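You operate a simulated robot arm through the tools that you are given. There is no shell and no other tool. Be economical: measure what you need, move in short steps, check, and stop when the job is done.

Carry out the task below with a simulated robot arm. There is one attempt and no reset: what you move stays moved.

JOB
Switch off the grey analyser, shut its valve, clip both hose ends and shut the lower drawer.
Fine: one hose end in each yellow clip; the cream analyser stays on and will read CHECK HOSE; the rest stays.

Only the result counts: the job must be done as asked and must still hold three seconds after the hand-in. Knocking over, shifting, dropping, spilling or breaking anything else fails it.

ROBOT AND FRAMES
A 6-joint arm with a two-finger parallel gripper, fixed in place. Base frame: the origin is at the foot of the arm, x ahead of it, y to its left, z up. Readings come in m, degrees, newtons and seconds.
With the tool pointing down near the work surface it reaches from about 0.1 to 0.7 m from the base axis. Its first joint turns from -166.0 to 166.0 degrees. Payload 3.91 kg.
The TCP is the grasp point between the finger pads, 0.03 m short of the fingertips. In the tool frame z runs along the fingers and y along their closing line. The gripper opens to 0.11 m. The fingers are 0.02 m wide and 0.01 m thick; the gripper's body (0.048 by 0.112 m) begins 0.055 m behind the TCP.
Orientation is that of the tool frame in the base frame, as a unit quaternion [x, y, z, w]. With the fingers straight down and closing along the base's y, the tool's x points along the base's -x, its y along +y and its z along -z.

CONTROLS
- The arm moves only by the tool nudge_tool. Its argument "targets" is a list of rows, each a list of 6 numbers: the shift along the tool's x, y, z in m, then the turn, a rotation vector about the tool's x, y, z in degrees. In form: [[tx, ty, tz, wx, wy, wz], ...]. A call has 1 to 10 rows; each row is the pose to reach, as a shift and turn from the pose commanded when the call began, along the tool's axes at that moment. "fingers" is the closure, from 0 (fully open) to 1 (shut), set as the call begins (left out, the last holds). Each row takes 0.2 s and may step no farther than 0.05 m and 8.6 degrees from the row before; otherwise, or with a gripper value out of range, the whole call is refused. Where a pose cannot be reached the arm comes as near as it can. A force on the tool above 40 N (or 10 N above the force at the start of the call, whichever is more), or a blocked arm, ends the call early, and 0.2 s more pass. Each finger travels about 0.045 m/s and halts on what it meets, pressing with about 30 N; the grip force reading is that of the motor and also rises with nothing between the fingers. The clock runs only during rows and for 0.2 s after the last one: add rows that repeat a pose to give the fingers time. It gives the time, the measured TCP pose, the force on the tool (base axes), the opening and the grip force at its end, in the units of the frame above (readings bear some noise), with the torque about the TCP (base axes, N m) and any sound that the robot's microphone picked up.
- Cameras (640 x 400 px; columns grow to the right, rows downward): "scene" is fixed at [0.2198, -0.5019, 1.3221]; the picture's right is [0.93, -0.37, 0.00], its down [-0.15, -0.38, -0.91] and it looks along [0.34, 0.85, -0.41] (base axes); focal length 229 px, centre (320, 200). "wrist" rides on the gripper at [0.077, 0.007, -0.114] in the tool frame; the picture's right is [-0.09, 1.00, 0.00], its down [-0.80, -0.07, -0.59] and it looks along [-0.59, -0.05, 0.80] (tool axes); focal length 270 px, centre (320, 200). There is no depth. A picture from a camera that has moved, and an enlarged one, comes with that camera's place and axes in the base frame and with its lens.
- camera(camera): a new picture of that camera. No time passes.
- lift_body(by): slides the trunk up (or, below 0, down) by that many m; the arm rides with it, the base frame stays. It gives what a move gives, with no picture.
- inspect(camera, box): a new picture of the part [left, top, right, bottom] of that camera's present view, enlarged. No time passes.
- job_done(): hands the job in; it is judged then, once.

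Go step by step. Nothing tells you positions but the pictures and the camera data: compare them with the known pose of the tool, close in by small moves and look again before you grip or let go. The budget is 120 turns and 68 pictures, counting those below and the enlarged ones. Unless the task says otherwise, let go and move clear before handing in, and close with one line.

The tools are called after "Request:" as a command line: name --pt "numbers of a row" for each row, then --argument value for the rest, lists and objects as JSON in quotes. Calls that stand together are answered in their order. nudge_tool: Moves the arm, as the interface text tells. Its arguments: {"type":"object","properties":{"targets":{"type":"array"},"fingers":{"type":"number"}},"required":["targets"]} The other tools are called the same way: lift_body (by) slides the trunk up or down; camera (camera) takes a picture; inspect (camera, box) takes an enlarged picture of a part of a camera's view; job_done () hands the job in.

At the start:

```text
time_s: 0.0
tool_pos: [0.2441, 0.354, 1.3605]
tool_rot: [0.0, 1.0, 0.001, 0.0]
ft_force: [-0.9, -0.2, 0.5]
ft_torque: [-0.05, -0.01, 0.02]
grip_width: 0.11
grasp_force: 0.0
trunk travel left (down, up): [-0.575, 0.035]
```

scene: 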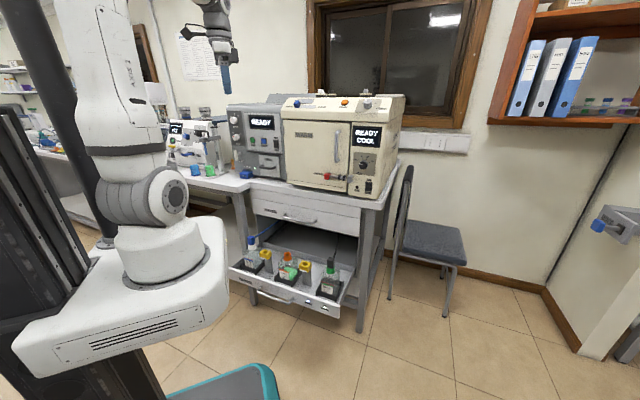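
wrist: 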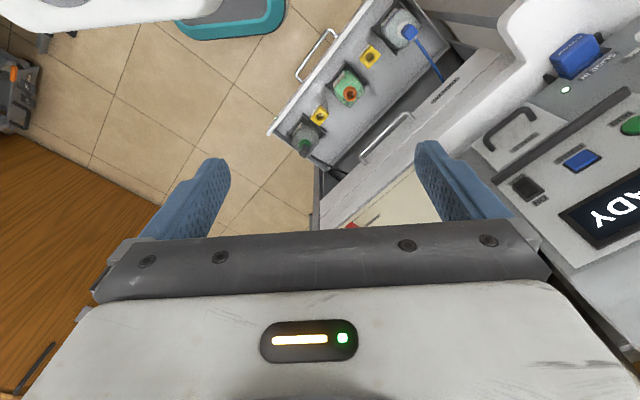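

I see a grey analyser and a cream analyser on a bench, with an open lower drawer holding bottles and yellow items. I'll zoom in on these before moving.

Request:
inspect --camera "scene" --box '[215, 80, 415, 205]'

Request:
inspect --camera "scene" --box '[215, 200, 375, 325]'

Request:
inspect --camera "wrist" --box '[240, 0, 640, 250]'

```text
3.20 times, centred on (315, 142) of scene
camera zoom: at [0.2198, -0.5019, 1.3221], right [0.93, -0.37, 0.0], down [-0.15, -0.38, -0.91], along [0.34, 0.85, -0.41], focal length 732 px, centre (336, 384)
```

zoom: 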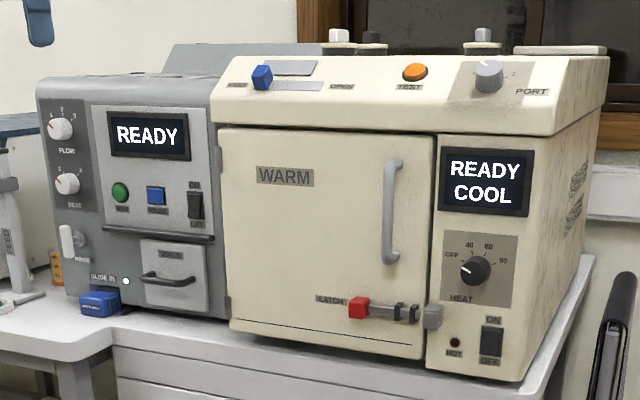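

```text
3.20 times, centred on (295, 262) of scene
camera zoom: at [0.2198, -0.5019, 1.3221], right [0.93, -0.37, 0.0], down [-0.15, -0.38, -0.91], along [0.34, 0.85, -0.41], focal length 732 px, centre (400, 0)
```

zoom: 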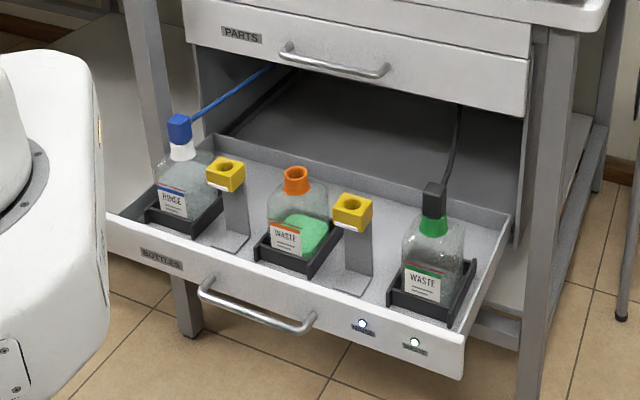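

```text
1.60 times, centred on (440, 125) of wrist
camera zoom: at [0.1657, 0.3603, 1.4741], right [0.09, 1.0, 0.0], down [0.8, -0.07, 0.59], along [0.59, -0.05, -0.8], focal length 432 px, centre (128, 320)
```

zoom: 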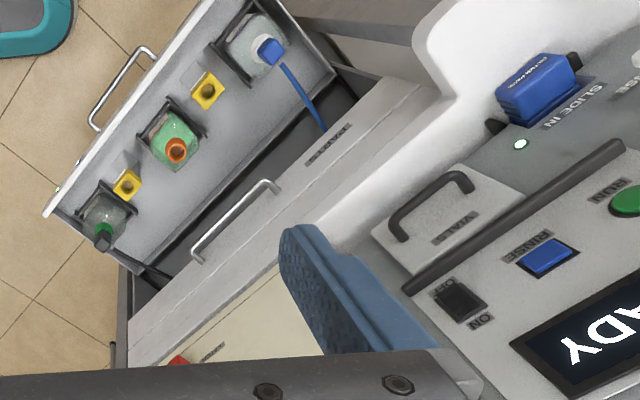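

I'll read the labels more closely before choosing which control is the grey analyser's valve.

Request:
inspect --camera "scene" --box '[222, 95, 302, 145]'

Request:
inspect --camera "scene" --box '[222, 140, 302, 190]'

Request:
inspect --camera "scene" --box '[275, 90, 403, 170]'

```text
8.00 times, centred on (262, 120) of scene
camera zoom: at [0.2198, -0.5019, 1.3221], right [0.93, -0.37, 0.0], down [-0.15, -0.38, -0.91], along [0.34, 0.85, -0.41], focal length 1829 px, centre (784, 840)
```

zoom: 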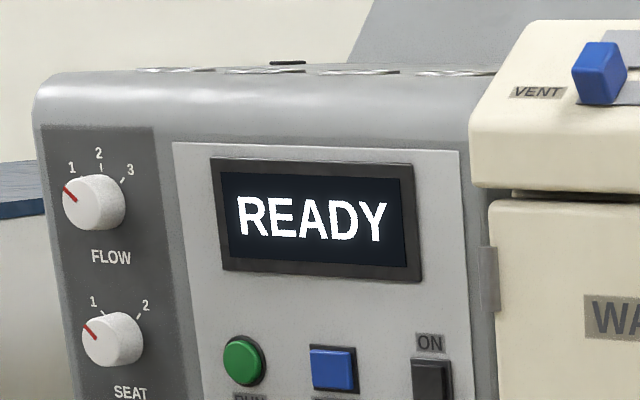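

```text
8.00 times, centred on (262, 165) of scene
camera zoom: at [0.2198, -0.5019, 1.3221], right [0.93, -0.37, 0.0], down [-0.15, -0.38, -0.91], along [0.34, 0.85, -0.41], focal length 1829 px, centre (784, 480)
```

zoom: 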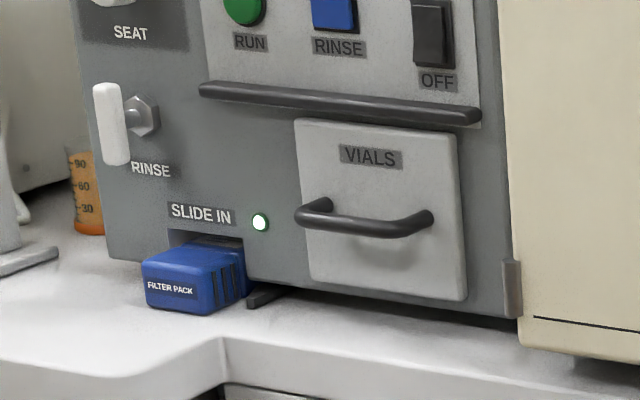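

```text
5.00 times, centred on (339, 130) of scene
camera zoom: at [0.2198, -0.5019, 1.3221], right [0.93, -0.37, 0.0], down [-0.15, -0.38, -0.91], along [0.34, 0.85, -0.41], focal length 1143 px, centre (225, 550)
```

zoom: 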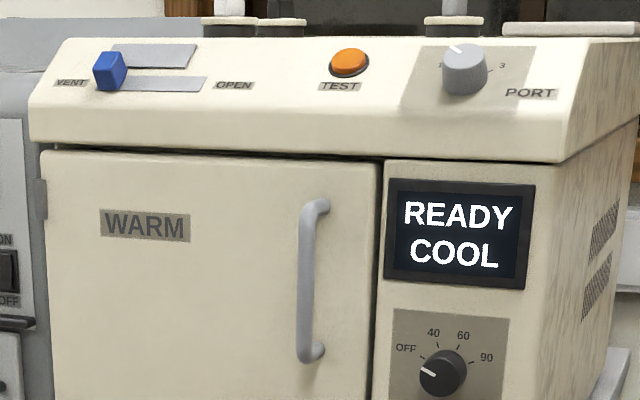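

The grey rocker triangulates to about (0.45, 0.69, 1.09), and the bench front faces the robot at about 43° yaw. I'll yaw the tool toward it first.

Request:
nudge_tool --pt "0 0 0 0 0 -8.6" --pt "0 0 0 0 0 -17.2" --pt "0 0 0 0 0 -25.8" --pt "0 0 0 0 0 -34.4" --pt "0 0 0 0 0 -43" --fingers 1

Request:
nudge_tool --pt "0 0 0 0 -8.5 0" --pt "0 0 0 0 -17 0" --pt "0 0 0 0 -25.5 0" --pt "0 0 0 0 -34 0" --pt "0 0 0 0 -42.5 0" --pt "0 0 0 0 -51 0"

Request:
camera --camera "wrist"

```text
time_s: 1.2
tool_pos: [0.2426, 0.3527, 1.3606]
tool_rot: [-0.368, 0.93, 0.0, 0.0]
ft_force: [1.3, 1.2, 0.7]
ft_torque: [0.01, 0.01, 0.02]
grip_width: 0.0032
grasp_force: 0.1
trunk travel left (down, up): [-0.575, 0.035]
```

```text
time_s: 2.6
tool_pos: [0.242, 0.3537, 1.3599]
tool_rot: [-0.331, 0.839, 0.159, 0.401]
ft_force: [0.2, -0.5, 0.2]
ft_torque: [0.03, -0.02, 0.01]
grip_width: 0.0
grasp_force: 29.8
trunk travel left (down, up): [-0.575, 0.035]
```

```text
59 pictures are left
camera wrist: at [0.1369, 0.2649, 1.3709], right [-0.64, 0.77, 0.07], down [0.08, -0.03, 1.0], along [0.76, 0.64, -0.04], focal length 270 px, centre (320, 200)
```

wrist: 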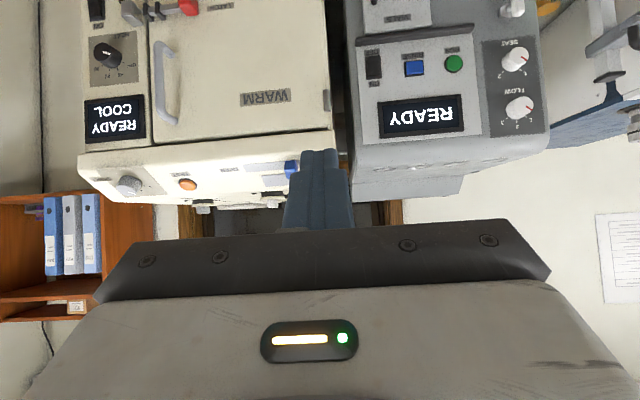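

The camera now faces the fronts, with the image upside down. I'll lower the trunk to bring the wrist camera level with the front panels.

Request:
lift_body --by -0.25

Request:
camera --camera "wrist"

Request:
camera --camera "scene"

```text
time_s: 5.2
tool_pos: [0.2426, 0.3538, 1.109]
tool_rot: [-0.331, 0.84, 0.158, 0.401]
ft_force: [-0.3, -0.4, 0.4]
ft_torque: [0.02, 0.0, -0.03]
grip_width: 0.0001
grasp_force: 30.0
trunk travel left (down, up): [-0.325, 0.285]
```

```text
58 pictures are left
camera wrist: at [0.1371, 0.2652, 1.1211], right [-0.64, 0.77, 0.07], down [0.08, -0.02, 1.0], along [0.77, 0.64, -0.05], focal length 270 px, centre (320, 200)
```

wrist: 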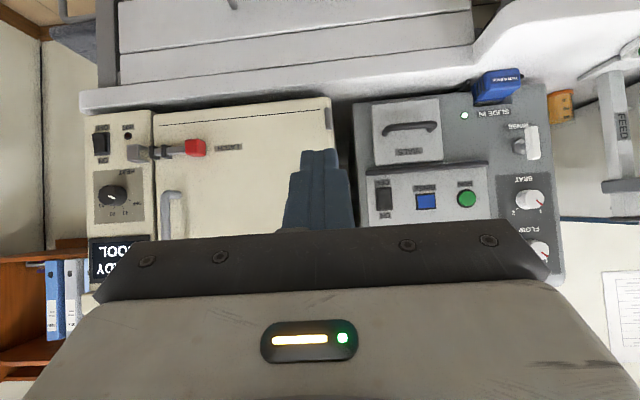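

```text
57 pictures are left
```

scene: 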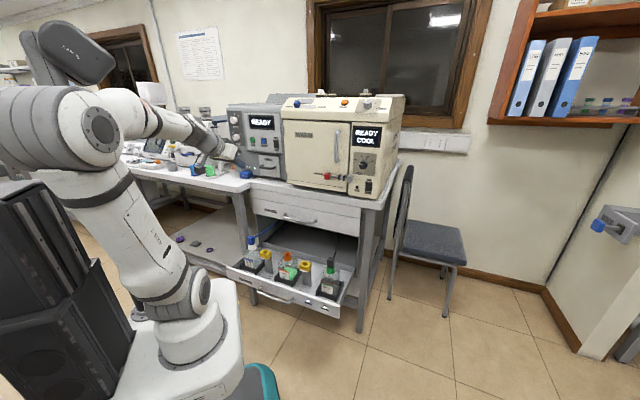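

The front panels are in view. I'll zoom in on the white RINSE lever and the rocker.

Request:
inspect --camera "wrist" --box '[460, 60, 588, 270]'

Request:
inspect --camera "wrist" --box '[350, 80, 480, 230]'

```text
1.90 times, centred on (524, 165) of wrist
camera zoom: at [0.1371, 0.2652, 1.1211], right [-0.64, 0.77, 0.07], down [0.08, -0.02, 1.0], along [0.77, 0.64, -0.05], focal length 515 px, centre (-69, 267)
```

zoom: 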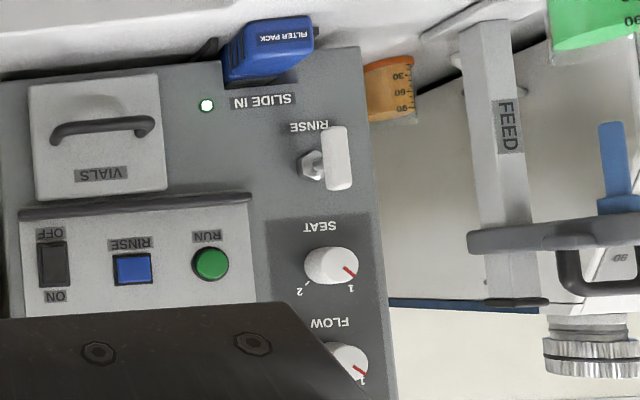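

```text
2.67 times, centred on (415, 155) of wrist
camera zoom: at [0.1371, 0.2652, 1.1211], right [-0.64, 0.77, 0.07], down [0.08, -0.02, 1.0], along [0.77, 0.64, -0.05], focal length 721 px, centre (67, 320)
```

zoom: 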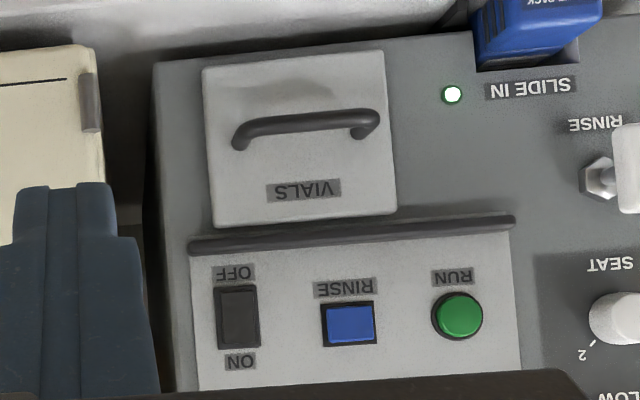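

The white RINSE lever is vertical, which looks like the open position, and the rocker is at about (0.450, 0.683, 1.098). I'll level the tool before going to the rocker's OFF half.

Request:
nudge_tool --pt "0 0 0 0 -7.8 0" --pt "0 0 0 0 -15.6 0" --pt "0 0 0 0 -23.4 0" --pt "0 0 0 0 -31.2 0" --pt "0 0 0 0 -39 0"

```text
time_s: 6.4
tool_pos: [0.2426, 0.3541, 1.1093]
tool_rot: [-0.259, 0.657, 0.26, 0.658]
ft_force: [0.7, -0.1, 0.5]
ft_torque: [0.0, 0.0, 0.01]
grip_width: 0.0001
grasp_force: 29.4
trunk travel left (down, up): [-0.325, 0.285]
```

The tool is level. I'll approach the rocker and stop about 7 cm short to check.

Request:
nudge_tool --pt "0.004 0.016 0.045 0 0 0" --pt "0.008 0.033 0.09 0 0 0" --pt "0.012 0.05 0.135 0 0 0" --pt "0.016 0.066 0.18 0 0 0" --pt "0.02 0.083 0.225 0 0 0" --pt "0.024 0.099 0.27 0 0 0"

Request:
camera --camera "wrist"

Request:
inspect --camera "scene" --box '[200, 90, 320, 190]'

```text
time_s: 7.8
tool_pos: [0.3727, 0.6162, 1.0871]
tool_rot: [-0.259, 0.658, 0.259, 0.658]
ft_force: [-0.8, 0.3, 0.4]
ft_torque: [-0.01, 0.04, -0.01]
grip_width: 0.0003
grasp_force: 29.5
trunk travel left (down, up): [-0.325, 0.285]
```

```text
54 pictures are left
camera wrist: at [0.284, 0.5432, 1.01], right [-0.68, 0.73, 0.09], down [-0.39, -0.46, 0.8], along [0.62, 0.51, 0.59], focal length 270 px, centre (320, 200)
```

wrist: 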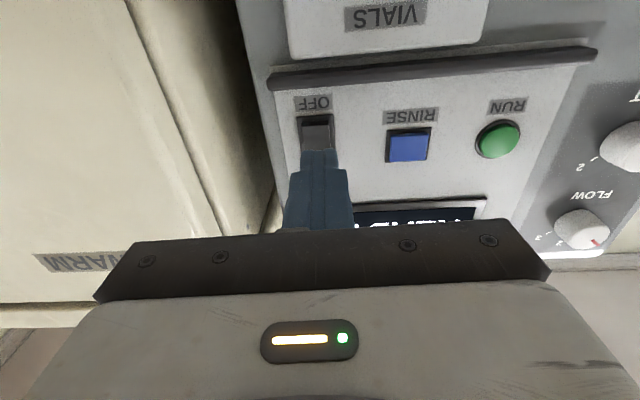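

```text
4.00 times, centred on (260, 140) of scene
camera zoom: at [0.2198, -0.5019, 1.3221], right [0.93, -0.37, 0.0], down [-0.15, -0.38, -0.91], along [0.34, 0.85, -0.41], focal length 915 px, centre (560, 440)
```

zoom: 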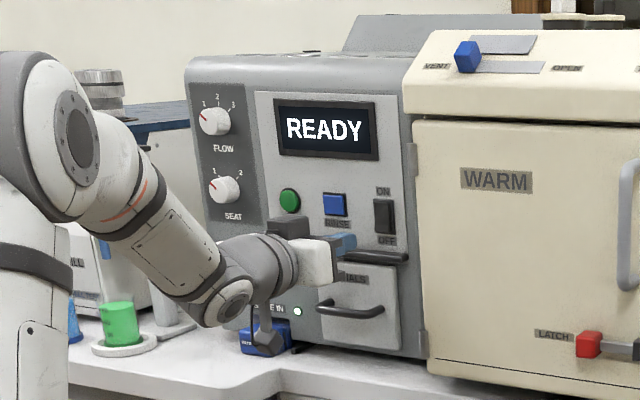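

I'm aimed slightly low on the OFF half, so I'll raise 6 mm and press forward in small steps.

Request:
nudge_tool --pt "-0.006 0.001 0.02 0 0 0" --pt "-0.006 0.001 0.04 0 0 0" --pt "-0.006 0.001 0.052 0 0 0" --pt "-0.006 0.001 0.058 0 0 0" --pt "-0.006 0.001 0.062 0 0 0" --pt "-0.006 0.001 0.066 0 0 0"

Request:
camera --camera "wrist"

```text
time_s: 9.2
tool_pos: [0.4163, 0.6543, 1.0902]
tool_rot: [-0.259, 0.659, 0.259, 0.657]
ft_force: [-23.4, -30.1, -12.2]
ft_torque: [0.01, 0.05, -0.02]
grip_width: 0.0
grasp_force: 30.2
trunk travel left (down, up): [-0.325, 0.285]
```

```text
52 pictures are left
camera wrist: at [0.3284, 0.5823, 1.0138], right [-0.68, 0.73, 0.09], down [-0.38, -0.46, 0.8], along [0.62, 0.51, 0.59], focal length 270 px, centre (320, 200)
```

wrist: 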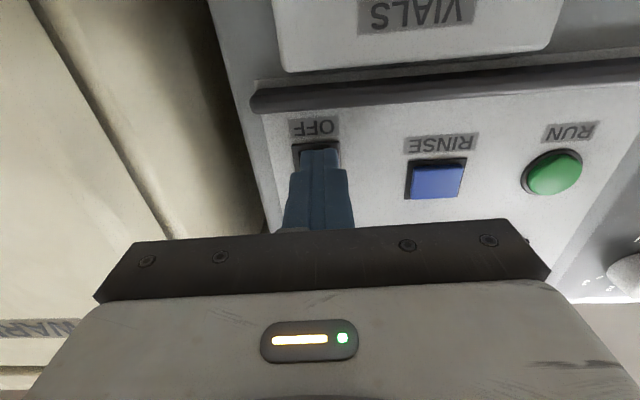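

I pressed with close to 40 N. I'll back off and check the display.

Request:
nudge_tool --pt "0 0 -0.03 0 0 0" --pt "0 0 -0.07 0 0 0"

Request:
inspect --camera "scene" --box '[200, 90, 320, 190]'

```text
time_s: 9.8
tool_pos: [0.368, 0.6079, 1.0931]
tool_rot: [-0.258, 0.658, 0.259, 0.658]
ft_force: [-0.5, 0.6, 0.8]
ft_torque: [-0.01, -0.02, 0.0]
grip_width: 0.0001
grasp_force: 30.1
trunk travel left (down, up): [-0.325, 0.285]
```

```text
4.00 times, centred on (260, 140) of scene
camera zoom: at [0.2198, -0.5019, 1.3221], right [0.93, -0.37, 0.0], down [-0.15, -0.38, -0.91], along [0.34, 0.85, -0.41], focal length 915 px, centre (560, 440)
```

zoom: 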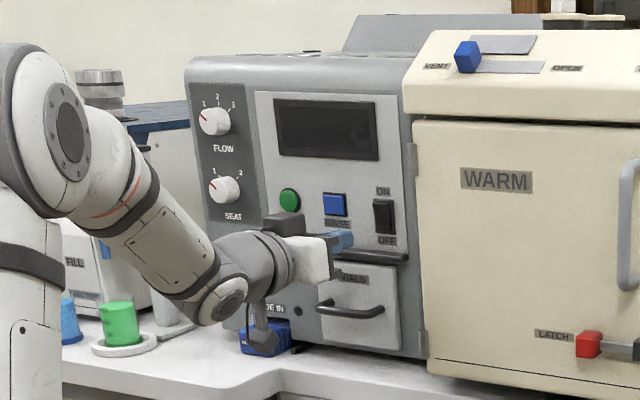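

The grey analyser is off. Next is the RINSE lever at about (0.254, 0.850, 1.024), so I'll move sideways to stand off in front of it with the fingers partly open.

Request:
nudge_tool --pt "0.01 0.042 -0.02 0 0 0" --pt "0.02 0.084 -0.03 0 0 0" --pt "0.03 0.126 -0.03 0 0 0" --pt "0.04 0.168 -0.03 0 0 0" --pt "0.05 0.21 -0.03 0 0 0" --pt "0.06 0.2525 -0.03 0 0 0" --fingers 0.5

Request:
camera --camera "wrist"

Request:
inspect --camera "scene" --box '[160, 90, 320, 190]'

```text
time_s: 11.2
tool_pos: [0.1744, 0.7741, 1.0297]
tool_rot: [-0.259, 0.658, 0.259, 0.658]
ft_force: [-0.3, 0.2, 0.4]
ft_torque: [-0.02, 0.04, 0.0]
grip_width: 0.0551
grasp_force: 0.1
trunk travel left (down, up): [-0.325, 0.285]
```

```text
50 pictures are left
camera wrist: at [0.0848, 0.7, 0.9527], right [-0.68, 0.73, 0.09], down [-0.39, -0.46, 0.8], along [0.62, 0.51, 0.59], focal length 270 px, centre (320, 200)
```

wrist: 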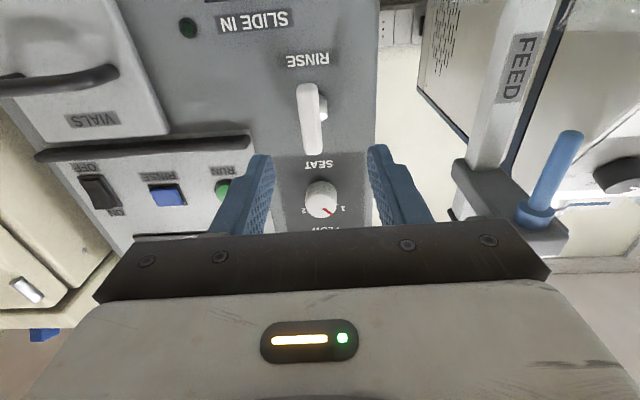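

```text
4.00 times, centred on (240, 140) of scene
camera zoom: at [0.2198, -0.5019, 1.3221], right [0.93, -0.37, 0.0], down [-0.15, -0.38, -0.91], along [0.34, 0.85, -0.41], focal length 915 px, centre (640, 440)
```

zoom: 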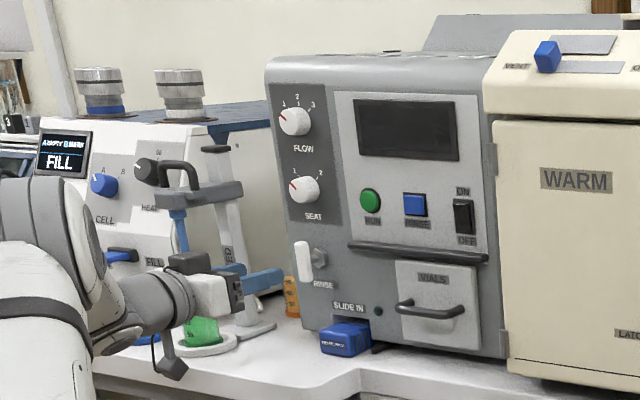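

The stand-off is good. I'll zoom in on the lever to find its axis.

Request:
inspect --camera "wrist" --box '[260, 50, 388, 180]'

Request:
inspect --camera "scene" --box '[222, 140, 262, 180]'

```text
3.08 times, centred on (324, 115) of wrist
camera zoom: at [0.0848, 0.7, 0.9527], right [-0.68, 0.73, 0.09], down [-0.39, -0.46, 0.8], along [0.62, 0.51, 0.59], focal length 832 px, centre (308, 462)
```

zoom: 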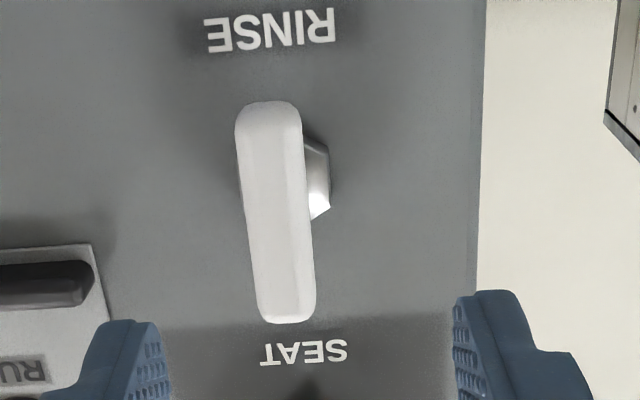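

```text
10.00 times, centred on (242, 160) of scene
camera zoom: at [0.2198, -0.5019, 1.3221], right [0.93, -0.37, 0.0], down [-0.15, -0.38, -0.91], along [0.34, 0.85, -0.41], focal length 2287 px, centre (1100, 600)
```

zoom: 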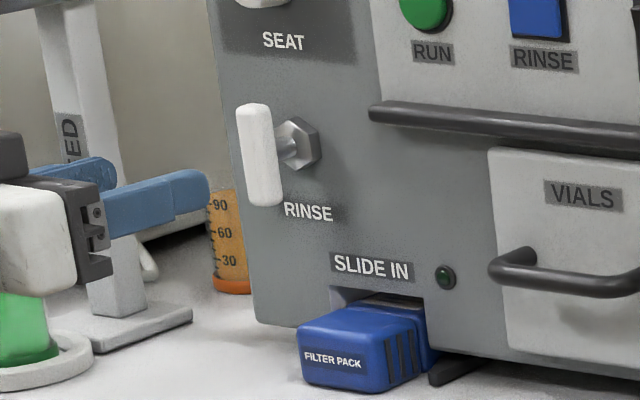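

Lever centre is about d = 0.758, e = -0.441, z = 1.028 in bench-aligned coordinates. I'll advance with the fingers straddling it.

Request:
nudge_tool --pt "0.001 -0.006 0.03 0 0 0" --pt "0.001 -0.006 0.06 0 0 0" --pt "0.001 -0.006 0.08 0 0 0" --pt "0.001 -0.006 0.094 0 0 0"

Request:
camera --camera "wrist"

Request:
inspect --camera "scene" --box '[200, 130, 264, 180]'

```text
time_s: 12.2
tool_pos: [0.2469, 0.8345, 1.03]
tool_rot: [-0.259, 0.658, 0.259, 0.658]
ft_force: [0.6, -0.1, 1.1]
ft_torque: [-0.03, -0.01, -0.01]
grip_width: 0.055
grasp_force: 0.1
trunk travel left (down, up): [-0.325, 0.285]
```

```text
46 pictures are left
camera wrist: at [0.1582, 0.7612, 0.9528], right [-0.68, 0.73, 0.09], down [-0.39, -0.46, 0.8], along [0.62, 0.51, 0.59], focal length 270 px, centre (320, 200)
```

wrist: 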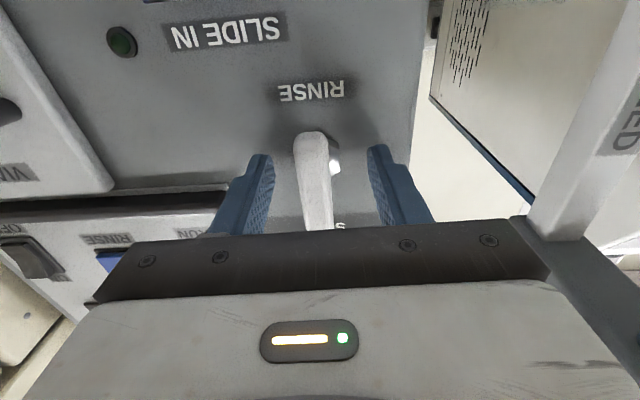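

```text
8.00 times, centred on (232, 155) of scene
camera zoom: at [0.2198, -0.5019, 1.3221], right [0.93, -0.37, 0.0], down [-0.15, -0.38, -0.91], along [0.34, 0.85, -0.41], focal length 1829 px, centre (1024, 560)
```

zoom: 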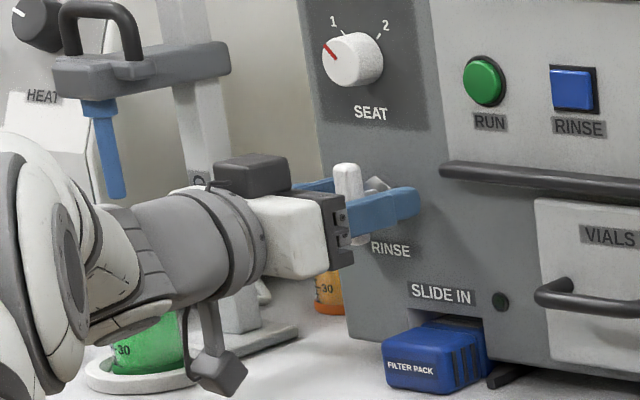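

The lever is between the pads. I'll close on it.

Request:
nudge_tool --pt "0 -0.003 0 0 0 0" --pt "0 -0.003 0 0 0 0" --pt "0 -0.003 0 0 0 0" --pt "0 -0.003 0 0 0 0" --fingers 1

```text
time_s: 13.2
tool_pos: [0.2479, 0.8317, 1.0297]
tool_rot: [-0.26, 0.658, 0.259, 0.658]
ft_force: [-1.8, 8.0, 2.1]
ft_torque: [0.03, 0.0, 0.78]
grip_width: 0.0162
grasp_force: 44.7
trunk travel left (down, up): [-0.325, 0.285]
```

Gripped at 16 mm. I'll try a small turn and read the torque.

Request:
nudge_tool --pt "0 0.002 0 0 0 0" --pt "0 0.002 0 0 0 -6" --pt "0 0.002 0 0 0 -12"

```text
time_s: 14.0
tool_pos: [0.2489, 0.8335, 1.0299]
tool_rot: [-0.328, 0.627, 0.19, 0.681]
ft_force: [1.5, 7.6, 2.7]
ft_torque: [1.22, 0.95, 0.72]
grip_width: 0.0199
grasp_force: 45.2
trunk travel left (down, up): [-0.325, 0.285]
```

The torque is about 1.5 N·m and the bar is slipping in the pads, so this direction looks like a stop. I'll go back and try the other way.

Request:
nudge_tool --pt "0 0 0 0 0 6" --pt "0 0 0 0 0 12" --pt "0 0 0 0 0 18" --pt "0 0 0 0 0 24"

```text
time_s: 15.0
tool_pos: [0.2486, 0.8325, 1.0294]
tool_rot: [-0.188, 0.682, 0.327, 0.626]
ft_force: [1.4, 7.7, 0.5]
ft_torque: [-0.71, 0.71, 0.99]
grip_width: 0.016
grasp_force: 45.1
trunk travel left (down, up): [-0.325, 0.285]
```

The valve turns freely this way. I'll continue the quarter turn.

Request:
nudge_tool --pt "0 0 0 0 0 8" --pt "0 0 0 0 0 16" --pt "0 0 0 0 0 24" --pt "0 0 0 0 0 32" --pt "0 0 0 0 0 40" --pt "0 0 0 0 0 48"

Request:
nudge_tool --pt "0 0 0 0 0 8" --pt "0 0 0 0 0 16" --pt "0 0 0 0 0 24" --pt "0 0 0 0 0 31"

Request:
inspect --camera "scene" --box '[200, 130, 264, 180]'

```text
time_s: 16.3
tool_pos: [0.2476, 0.8327, 1.0301]
tool_rot: [0.084, 0.706, 0.532, 0.461]
ft_force: [-5.6, -21.2, -1.6]
ft_torque: [0.4, -0.37, 0.42]
grip_width: 0.0161
grasp_force: 45.0
out of reach, approached as far as the arm can: row 6
trunk travel left (down, up): [-0.325, 0.285]
stopped in row 6: the force on the tool passed its limit at 66 N (the readings are from after the stop); the commanded pose is now the measured one
```

```text
time_s: 16.6
tool_pos: [0.2474, 0.8339, 1.0291]
tool_rot: [0.093, 0.706, 0.534, 0.456]
ft_force: [-8.5, -28.4, 0.6]
ft_torque: [0.52, -0.49, -0.12]
grip_width: 0.016
grasp_force: 45.5
out of reach, approached as far as the arm can: row 1
trunk travel left (down, up): [-0.325, 0.285]
stopped in row 1: the force on the tool passed its limit at 67 N (the readings are from after the stop); the commanded pose is now the measured one
```

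```text
8.00 times, centred on (232, 155) of scene
camera zoom: at [0.2198, -0.5019, 1.3221], right [0.93, -0.37, 0.0], down [-0.15, -0.38, -0.91], along [0.34, 0.85, -0.41], focal length 1829 px, centre (1024, 560)
```

zoom: 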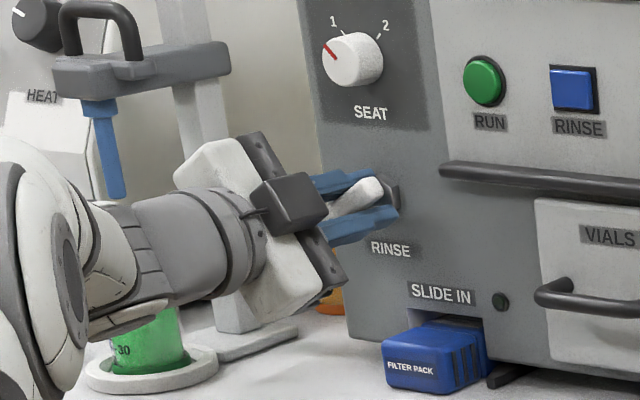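

The last joint is at its limit with the lever turned about 60°. I'll release, back off and unroll.

Request:
nudge_tool --pt "0 0 0 0 0 -1" --pt "0 0 0 0 0 -1" --pt "0 0 0 0 0 -1" --pt "0 0 0 0 0 -1" --fingers 0.5

Request:
nudge_tool --pt "0 0 -0.02 0 0 0" --pt "0 0 -0.05 0 0 0" --pt "0 0 -0.08 0 0 0"

Request:
inspect --camera "scene" --box '[200, 130, 264, 180]'

```text
time_s: 17.6
tool_pos: [0.2489, 0.8366, 1.0256]
tool_rot: [0.086, 0.708, 0.528, 0.46]
ft_force: [-1.3, -0.7, -1.2]
ft_torque: [-0.04, 0.01, 0.01]
grip_width: 0.0546
grasp_force: 0.2
trunk travel left (down, up): [-0.325, 0.285]
```

```text
time_s: 18.4
tool_pos: [0.1853, 0.8035, 1.0434]
tool_rot: [0.085, 0.711, 0.523, 0.461]
ft_force: [0.1, -0.8, 0.6]
ft_torque: [-0.02, 0.0, 0.0]
grip_width: 0.0549
grasp_force: 0.0
out of reach, approached as far as the arm can: row 1, 2, 3
trunk travel left (down, up): [-0.325, 0.285]
```

```text
8.00 times, centred on (232, 155) of scene
camera zoom: at [0.2198, -0.5019, 1.3221], right [0.93, -0.37, 0.0], down [-0.15, -0.38, -0.91], along [0.34, 0.85, -0.41], focal length 1829 px, centre (1024, 560)
```

zoom: 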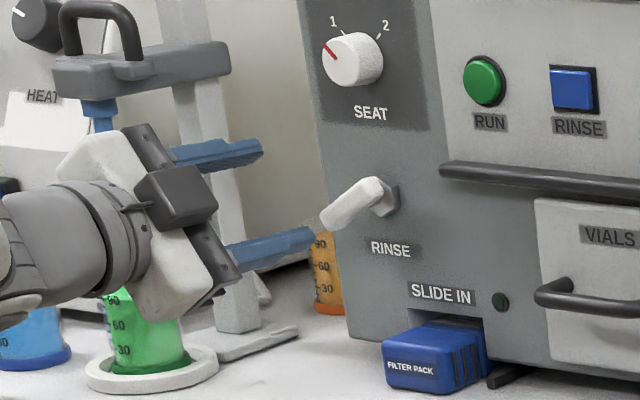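

I'll unroll by 55° and close the fingers, then push the right end of the lever down to horizontal.

Request:
nudge_tool --pt "0 0 0 0 0 -8" --pt "0 0 0 0 0 -16" --pt "0 0 0 0 0 -24" --pt "0 0 0 0 0 -32" --pt "0 0 0 0 0 -40" --pt "0 0 0 0 0 -48" --pt "0 0 0 0 0 -55" --fingers 1

```text
time_s: 20.0
tool_pos: [0.1863, 0.8035, 1.0444]
tool_rot: [-0.252, 0.667, 0.255, 0.652]
ft_force: [0.3, -0.7, -0.6]
ft_torque: [0.0, 0.03, 0.01]
grip_width: 0.0
grasp_force: 29.9
trunk travel left (down, up): [-0.325, 0.285]
```

Request:
nudge_tool --pt "-0.02 -0.021 0 0 0 0" --pt "-0.038 -0.042 0 0 0 0" --pt "-0.038 -0.042 0.035 0 0 0" --pt "-0.038 -0.042 0.066 0 0 0"

Request:
camera --camera "wrist"

Request:
inspect --camera "scene" --box '[200, 130, 264, 180]'

```text
time_s: 21.0
tool_pos: [0.2652, 0.8198, 1.0808]
tool_rot: [-0.252, 0.668, 0.256, 0.652]
ft_force: [0.0, -0.1, 0.3]
ft_torque: [-0.02, -0.03, -0.01]
grip_width: 0.0001
grasp_force: 29.7
trunk travel left (down, up): [-0.325, 0.285]
```

```text
42 pictures are left
camera wrist: at [0.1735, 0.7465, 1.0054], right [-0.67, 0.74, 0.1], down [-0.37, -0.45, 0.81], along [0.65, 0.5, 0.58], focal length 270 px, centre (320, 200)
```

wrist: 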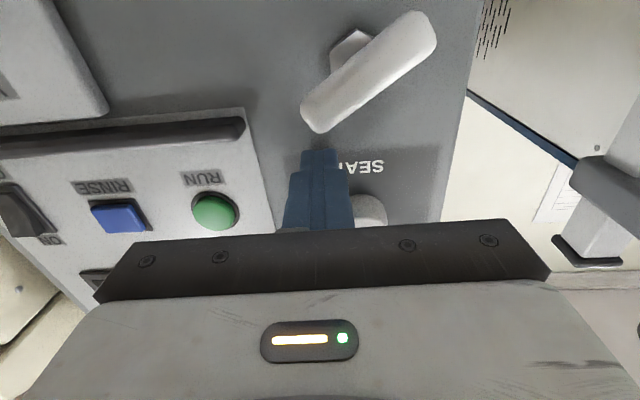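

```text
8.00 times, centred on (232, 155) of scene
camera zoom: at [0.2198, -0.5019, 1.3221], right [0.93, -0.37, 0.0], down [-0.15, -0.38, -0.91], along [0.34, 0.85, -0.41], focal length 1829 px, centre (1024, 560)
```

zoom: 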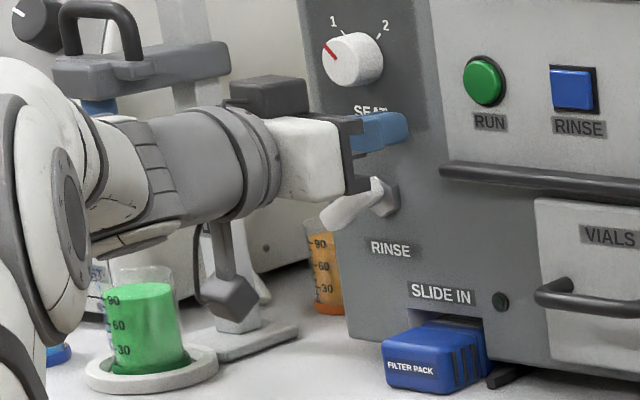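

The finger is above the raised end of the lever. I'll push it down to horizontal.

Request:
nudge_tool --pt "0.008 0 0 0 0 0" --pt "0.014 0 0 0 0 0" --pt "0.019 0 0 0 0 0" --pt "0.024 0 0 0 0 0" --pt "0.029 0 0 0 0 0" --pt "0.033 0 0 0 0 0"

Request:
camera --camera "wrist"

```text
time_s: 22.4
tool_pos: [0.267, 0.8155, 1.0497]
tool_rot: [-0.25, 0.668, 0.256, 0.653]
ft_force: [6.8, -7.5, 6.2]
ft_torque: [-0.04, -0.1, 0.02]
grip_width: 0.0002
grasp_force: 30.0
trunk travel left (down, up): [-0.325, 0.285]
```

```text
40 pictures are left
camera wrist: at [0.1737, 0.7425, 0.9738], right [-0.66, 0.74, 0.1], down [-0.38, -0.45, 0.81], along [0.65, 0.5, 0.58], focal length 270 px, centre (320, 200)
```

wrist: 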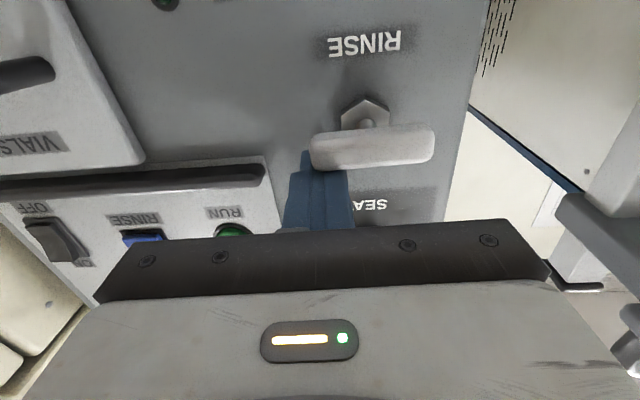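

The lever is nearly horizontal, so I'll press a little more to reach the stop and then back off.

Request:
nudge_tool --pt "0.002 0 0 0 0 0" --pt "0.004 0 0 0 0 0" --pt "0.005 0 0 0 0 0"

Request:
nudge_tool --pt "-0.015 0 0 0 0 0" --pt "-0.02 0 -0.05 0 0 0" --pt "-0.02 0 -0.1 0 0 0"

Request:
camera --camera "wrist"

```text
time_s: 23.2
tool_pos: [0.2666, 0.8131, 1.0492]
tool_rot: [-0.249, 0.666, 0.258, 0.654]
ft_force: [16.8, 11.3, 30.1]
ft_torque: [0.21, -0.04, -0.04]
grip_width: 0.0001
grasp_force: 29.9
trunk travel left (down, up): [-0.325, 0.285]
```

```text
refused: row 2 steps farther than a row can; nothing moved
```

```text
39 pictures are left
camera wrist: at [0.1738, 0.7421, 0.9724], right [-0.67, 0.74, 0.11], down [-0.38, -0.46, 0.81], along [0.64, 0.5, 0.58], focal length 270 px, centre (320, 200)
```

wrist: 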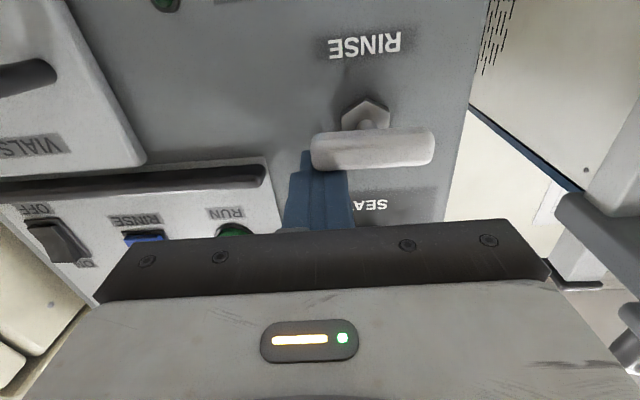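

The lever is on its stop, so the valve is shut. I'll retreat and swing the tool back to pointing down.

Request:
nudge_tool --pt "-0.015 0 0 0 0 0" --pt "-0.02 0 -0.045 0 0 0" --pt "-0.02 0 -0.09 0 0 0" --pt "-0.02 -0.03 -0.13 0 0 0" --pt "-0.02 -0.06 -0.17 0 0 0" --pt "-0.02 -0.09 -0.21 0 0 0" --pt "-0.02 -0.12 -0.25 0 0 0" --pt "-0.02 -0.15 -0.29 0 0 0" --pt "-0.02 -0.19 -0.3 0 0 0" --pt "-0.02 -0.23 -0.3 0 0 0"

Request:
nudge_tool --pt "0 0 0 0 8.5 0" --pt "0 0 0 0 17 0" --pt "0 0 0 0 25.5 0" --pt "0 0 0 0 34 0" --pt "0 0 0 0 42.5 0" --pt "0 0 0 0 51 0" --pt "0 0 0 0 59.5 0" --pt "0 0 0 0 68 0" --pt "0 0 0 0 76.5 0" --pt "0 0 0 0 85 0" --fingers 0.3

Request:
camera --camera "wrist"

```text
time_s: 25.4
tool_pos: [0.1953, 0.4457, 1.0649]
tool_rot: [-0.251, 0.668, 0.258, 0.651]
ft_force: [-0.1, 0.9, -1.1]
ft_torque: [-0.03, -0.02, 0.01]
grip_width: 0.0002
grasp_force: 29.7
trunk travel left (down, up): [-0.325, 0.285]
```

```text
time_s: 27.6
tool_pos: [0.1954, 0.4444, 1.0636]
tool_rot: [-0.36, 0.932, 0.019, 0.028]
ft_force: [0.3, 0.4, -0.3]
ft_torque: [0.04, -0.01, -0.01]
grip_width: 0.0766
grasp_force: 0.1
trunk travel left (down, up): [-0.325, 0.285]
```

```text
38 pictures are left
camera wrist: at [0.1285, 0.3913, 1.173], right [-0.6, 0.8, 0.02], down [0.62, 0.45, 0.65], along [0.5, 0.4, -0.76], focal length 270 px, centre (320, 200)
```

wrist: 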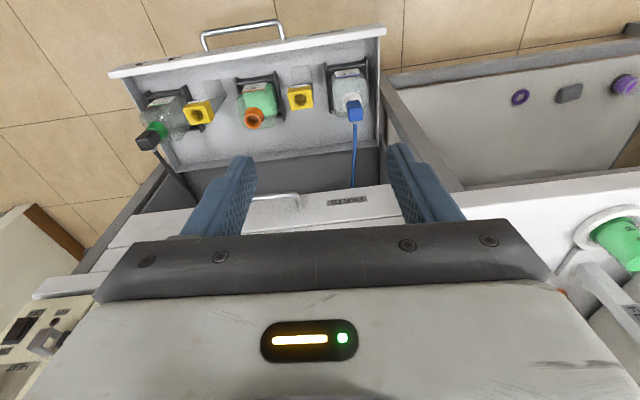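

This gives a good top view of the drawer. I'll zoom in on both hose ends and the clips.

Request:
inspect --camera "wrist" --box '[270, 50, 400, 180]'

Request:
inspect --camera "wrist" --box '[110, 60, 280, 190]'

Request:
inspect --camera "scene" --box '[225, 220, 355, 310]'

```text
3.08 times, centred on (335, 115) of wrist
camera zoom: at [0.1285, 0.3913, 1.173], right [-0.6, 0.8, 0.02], down [0.62, 0.45, 0.65], along [0.5, 0.4, -0.76], focal length 832 px, centre (274, 462)
```

zoom: 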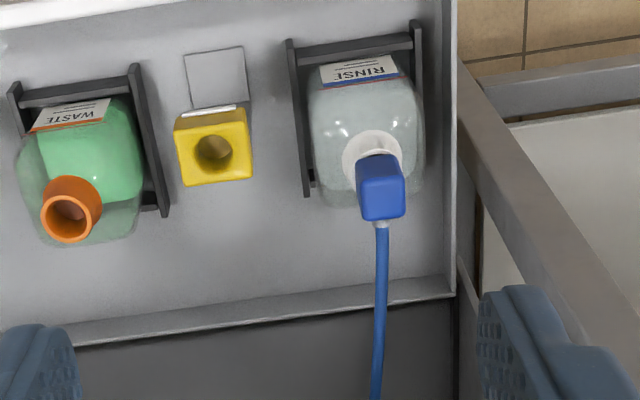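

```text
3.08 times, centred on (195, 125) of wrist
camera zoom: at [0.1285, 0.3913, 1.173], right [-0.6, 0.8, 0.02], down [0.62, 0.45, 0.65], along [0.5, 0.4, -0.76], focal length 832 px, centre (705, 431)
```

zoom: 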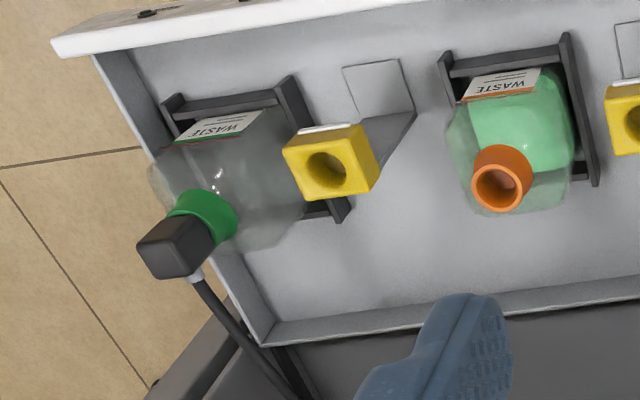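

```text
4.44 times, centred on (290, 265) of scene
camera zoom: at [0.2198, -0.5019, 1.3221], right [0.93, -0.37, 0.0], down [-0.15, -0.38, -0.91], along [0.34, 0.85, -0.41], focal length 1016 px, centre (453, -89)
```

zoom: 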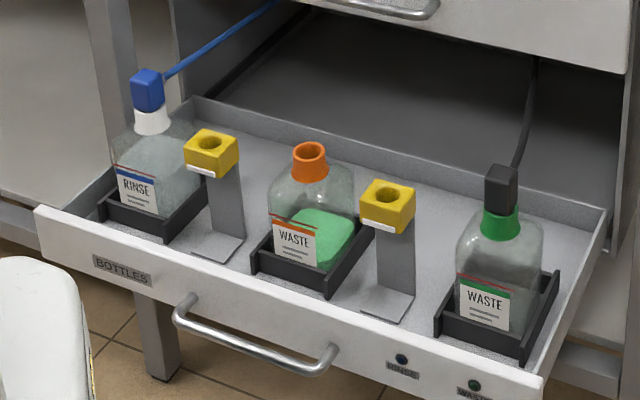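

I have the positions: blue plug (0.260, 0.597), left clip (0.316, 0.493), right clip (0.476, 0.329) and black plug (0.577, 0.271). Plug tops are near z = 0.64, clip tops near 0.60, and the drawer yaw is about 45°. I'll level the tool and lower the trunk.

Request:
nudge_tool --pt "0 0 0 0.8 3.8 -2.8"

Request:
lift_body --by -0.26

Request:
camera --camera "scene"

Request:
camera --camera "wrist"

```text
time_s: 28.0
tool_pos: [0.1942, 0.4438, 1.0637]
tool_rot: [-0.382, 0.924, -0.001, 0.002]
ft_force: [0.4, -0.5, 1.2]
ft_torque: [-0.01, -0.04, -0.03]
grip_width: 0.0767
grasp_force: 0.2
trunk travel left (down, up): [-0.325, 0.285]
```

```text
time_s: 30.7
tool_pos: [0.1942, 0.4448, 0.8049]
tool_rot: [-0.382, 0.924, 0.0, 0.003]
ft_force: [0.7, 0.6, -1.0]
ft_torque: [-0.02, 0.02, -0.01]
grip_width: 0.0773
grasp_force: 0.1
trunk travel left (down, up): [-0.065, 0.545]
```

```text
34 pictures are left
```

scene: 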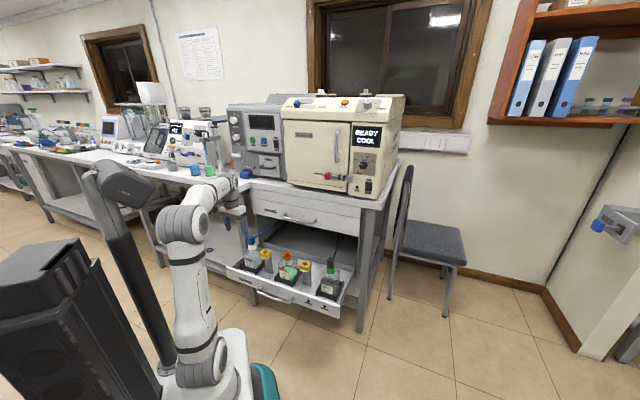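

```text
33 pictures are left
camera wrist: at [0.1345, 0.3942, 0.9179], right [-0.64, 0.77, 0.0], down [0.62, 0.51, 0.6], along [0.46, 0.38, -0.8], focal length 270 px, centre (320, 200)
```

wrist: 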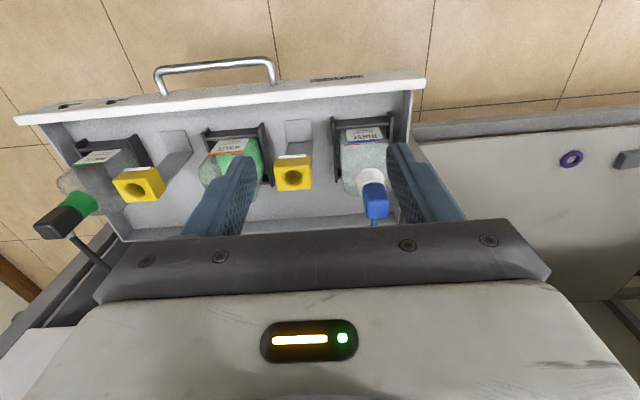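

I'll move above the blue plug at about z = 0.74 and look again.

Request:
nudge_tool --pt "-0.036 0.015 0.015 0 0 0" --pt "-0.072 0.03 0.03 0 0 0" --pt "-0.108 0.046 0.045 0 0 0" --pt "-0.142 0.061 0.06 0 0 0" --fingers 0.35

Request:
camera --camera "wrist"

Request:
inspect --camera "scene" --box '[210, 180, 290, 280]'

```text
time_s: 31.7
tool_pos: [0.2488, 0.588, 0.7456]
tool_rot: [-0.382, 0.924, 0.0, 0.001]
ft_force: [-1.3, -0.6, 0.6]
ft_torque: [0.03, 0.0, -0.03]
grip_width: 0.0713
grasp_force: 0.1
trunk travel left (down, up): [-0.065, 0.545]
```

```text
32 pictures are left
camera wrist: at [0.1893, 0.5381, 0.8603], right [-0.64, 0.77, 0.0], down [0.62, 0.51, 0.6], along [0.46, 0.38, -0.8], focal length 270 px, centre (320, 200)
```

wrist: 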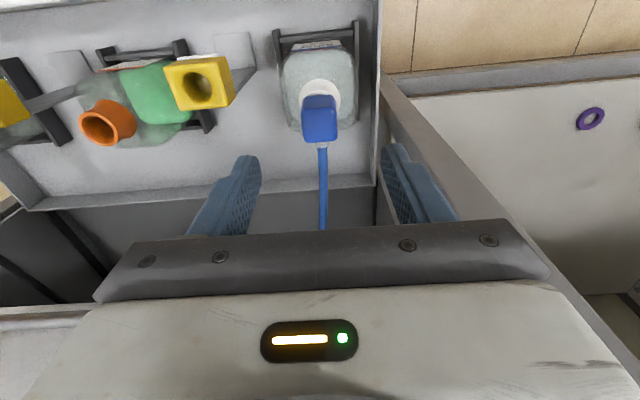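

```text
4.00 times, centred on (250, 230) of scene
camera zoom: at [0.2198, -0.5019, 1.3221], right [0.93, -0.37, 0.0], down [-0.15, -0.38, -0.91], along [0.34, 0.85, -0.41], focal length 915 px, centre (600, 80)
```

zoom: 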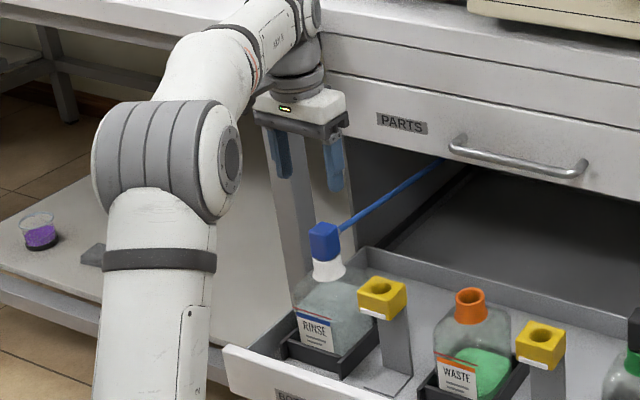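

The blue plug's top centre is confirmed at about (0.254, 0.593, 0.641). I'll descend over it.

Request:
nudge_tool --pt "-0.006 0.001 0.04 0 0 0" --pt "-0.006 0.001 0.075 0 0 0" --pt "-0.006 0.001 0.095 0 0 0" --pt "-0.006 0.001 0.111 0 0 0"

Request:
camera --camera "wrist"

Request:
inspect --camera "scene" --box '[225, 210, 285, 270]'

```text
time_s: 32.7
tool_pos: [0.2543, 0.593, 0.6335]
tool_rot: [-0.381, 0.924, 0.0, 0.002]
ft_force: [0.1, -1.0, -0.2]
ft_torque: [0.0, 0.01, 0.0]
grip_width: 0.0717
grasp_force: 0.0
trunk travel left (down, up): [-0.065, 0.545]
```

```text
30 pictures are left
camera wrist: at [0.1945, 0.5431, 0.7477], right [-0.64, 0.77, 0.0], down [0.62, 0.51, 0.6], along [0.46, 0.38, -0.8], focal length 270 px, centre (320, 200)
```

wrist: 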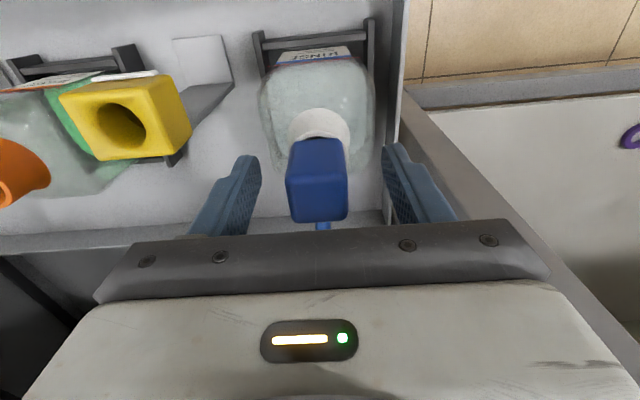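

```text
6.67 times, centred on (255, 240) of scene
camera zoom: at [0.2198, -0.5019, 1.3221], right [0.93, -0.37, 0.0], down [-0.15, -0.38, -0.91], along [0.34, 0.85, -0.41], focal length 1524 px, centre (753, -67)
```

zoom: 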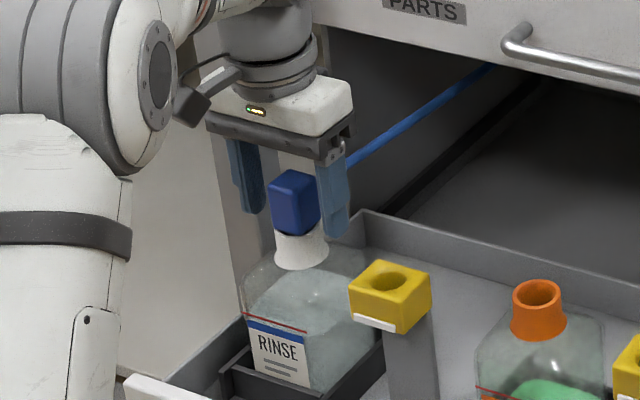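

The plug is centred between the fingers. I'll close and lift slightly to test the grip.

Request:
nudge_tool --pt "0 0 0 0 0 0" --pt "0 0 0 0 0 0" --pt "0 0 0 0 0 0" --pt "0 0 0 0 0 0" --pt "0 0 0 0 0 0" --fingers 1

Request:
nudge_tool --pt "0 0 -0.01 0 0 0" --pt "0 0 -0.025 0 0 0" --pt "0 0 -0.04 0 0 0"

Request:
inspect --camera "scene" --box '[225, 210, 285, 270]'

```text
time_s: 33.9
tool_pos: [0.2548, 0.5924, 0.6332]
tool_rot: [-0.381, 0.924, 0.0, 0.002]
ft_force: [-0.7, 0.0, 0.0]
ft_torque: [0.01, 0.03, 0.02]
grip_width: 0.0291
grasp_force: 30.0
trunk travel left (down, up): [-0.065, 0.545]
```

```text
time_s: 34.7
tool_pos: [0.2546, 0.5912, 0.675]
tool_rot: [-0.382, 0.924, 0.0, 0.002]
ft_force: [-0.3, -0.1, -0.5]
ft_torque: [0.0, 0.01, -0.01]
grip_width: 0.0295
grasp_force: 29.6
trunk travel left (down, up): [-0.065, 0.545]
```

```text
6.67 times, centred on (255, 240) of scene
camera zoom: at [0.2198, -0.5019, 1.3221], right [0.93, -0.37, 0.0], down [-0.15, -0.38, -0.91], along [0.34, 0.85, -0.41], focal length 1524 px, centre (753, -67)
```

zoom: 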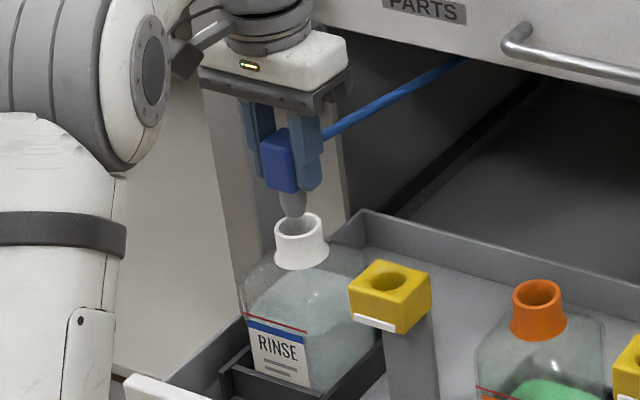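

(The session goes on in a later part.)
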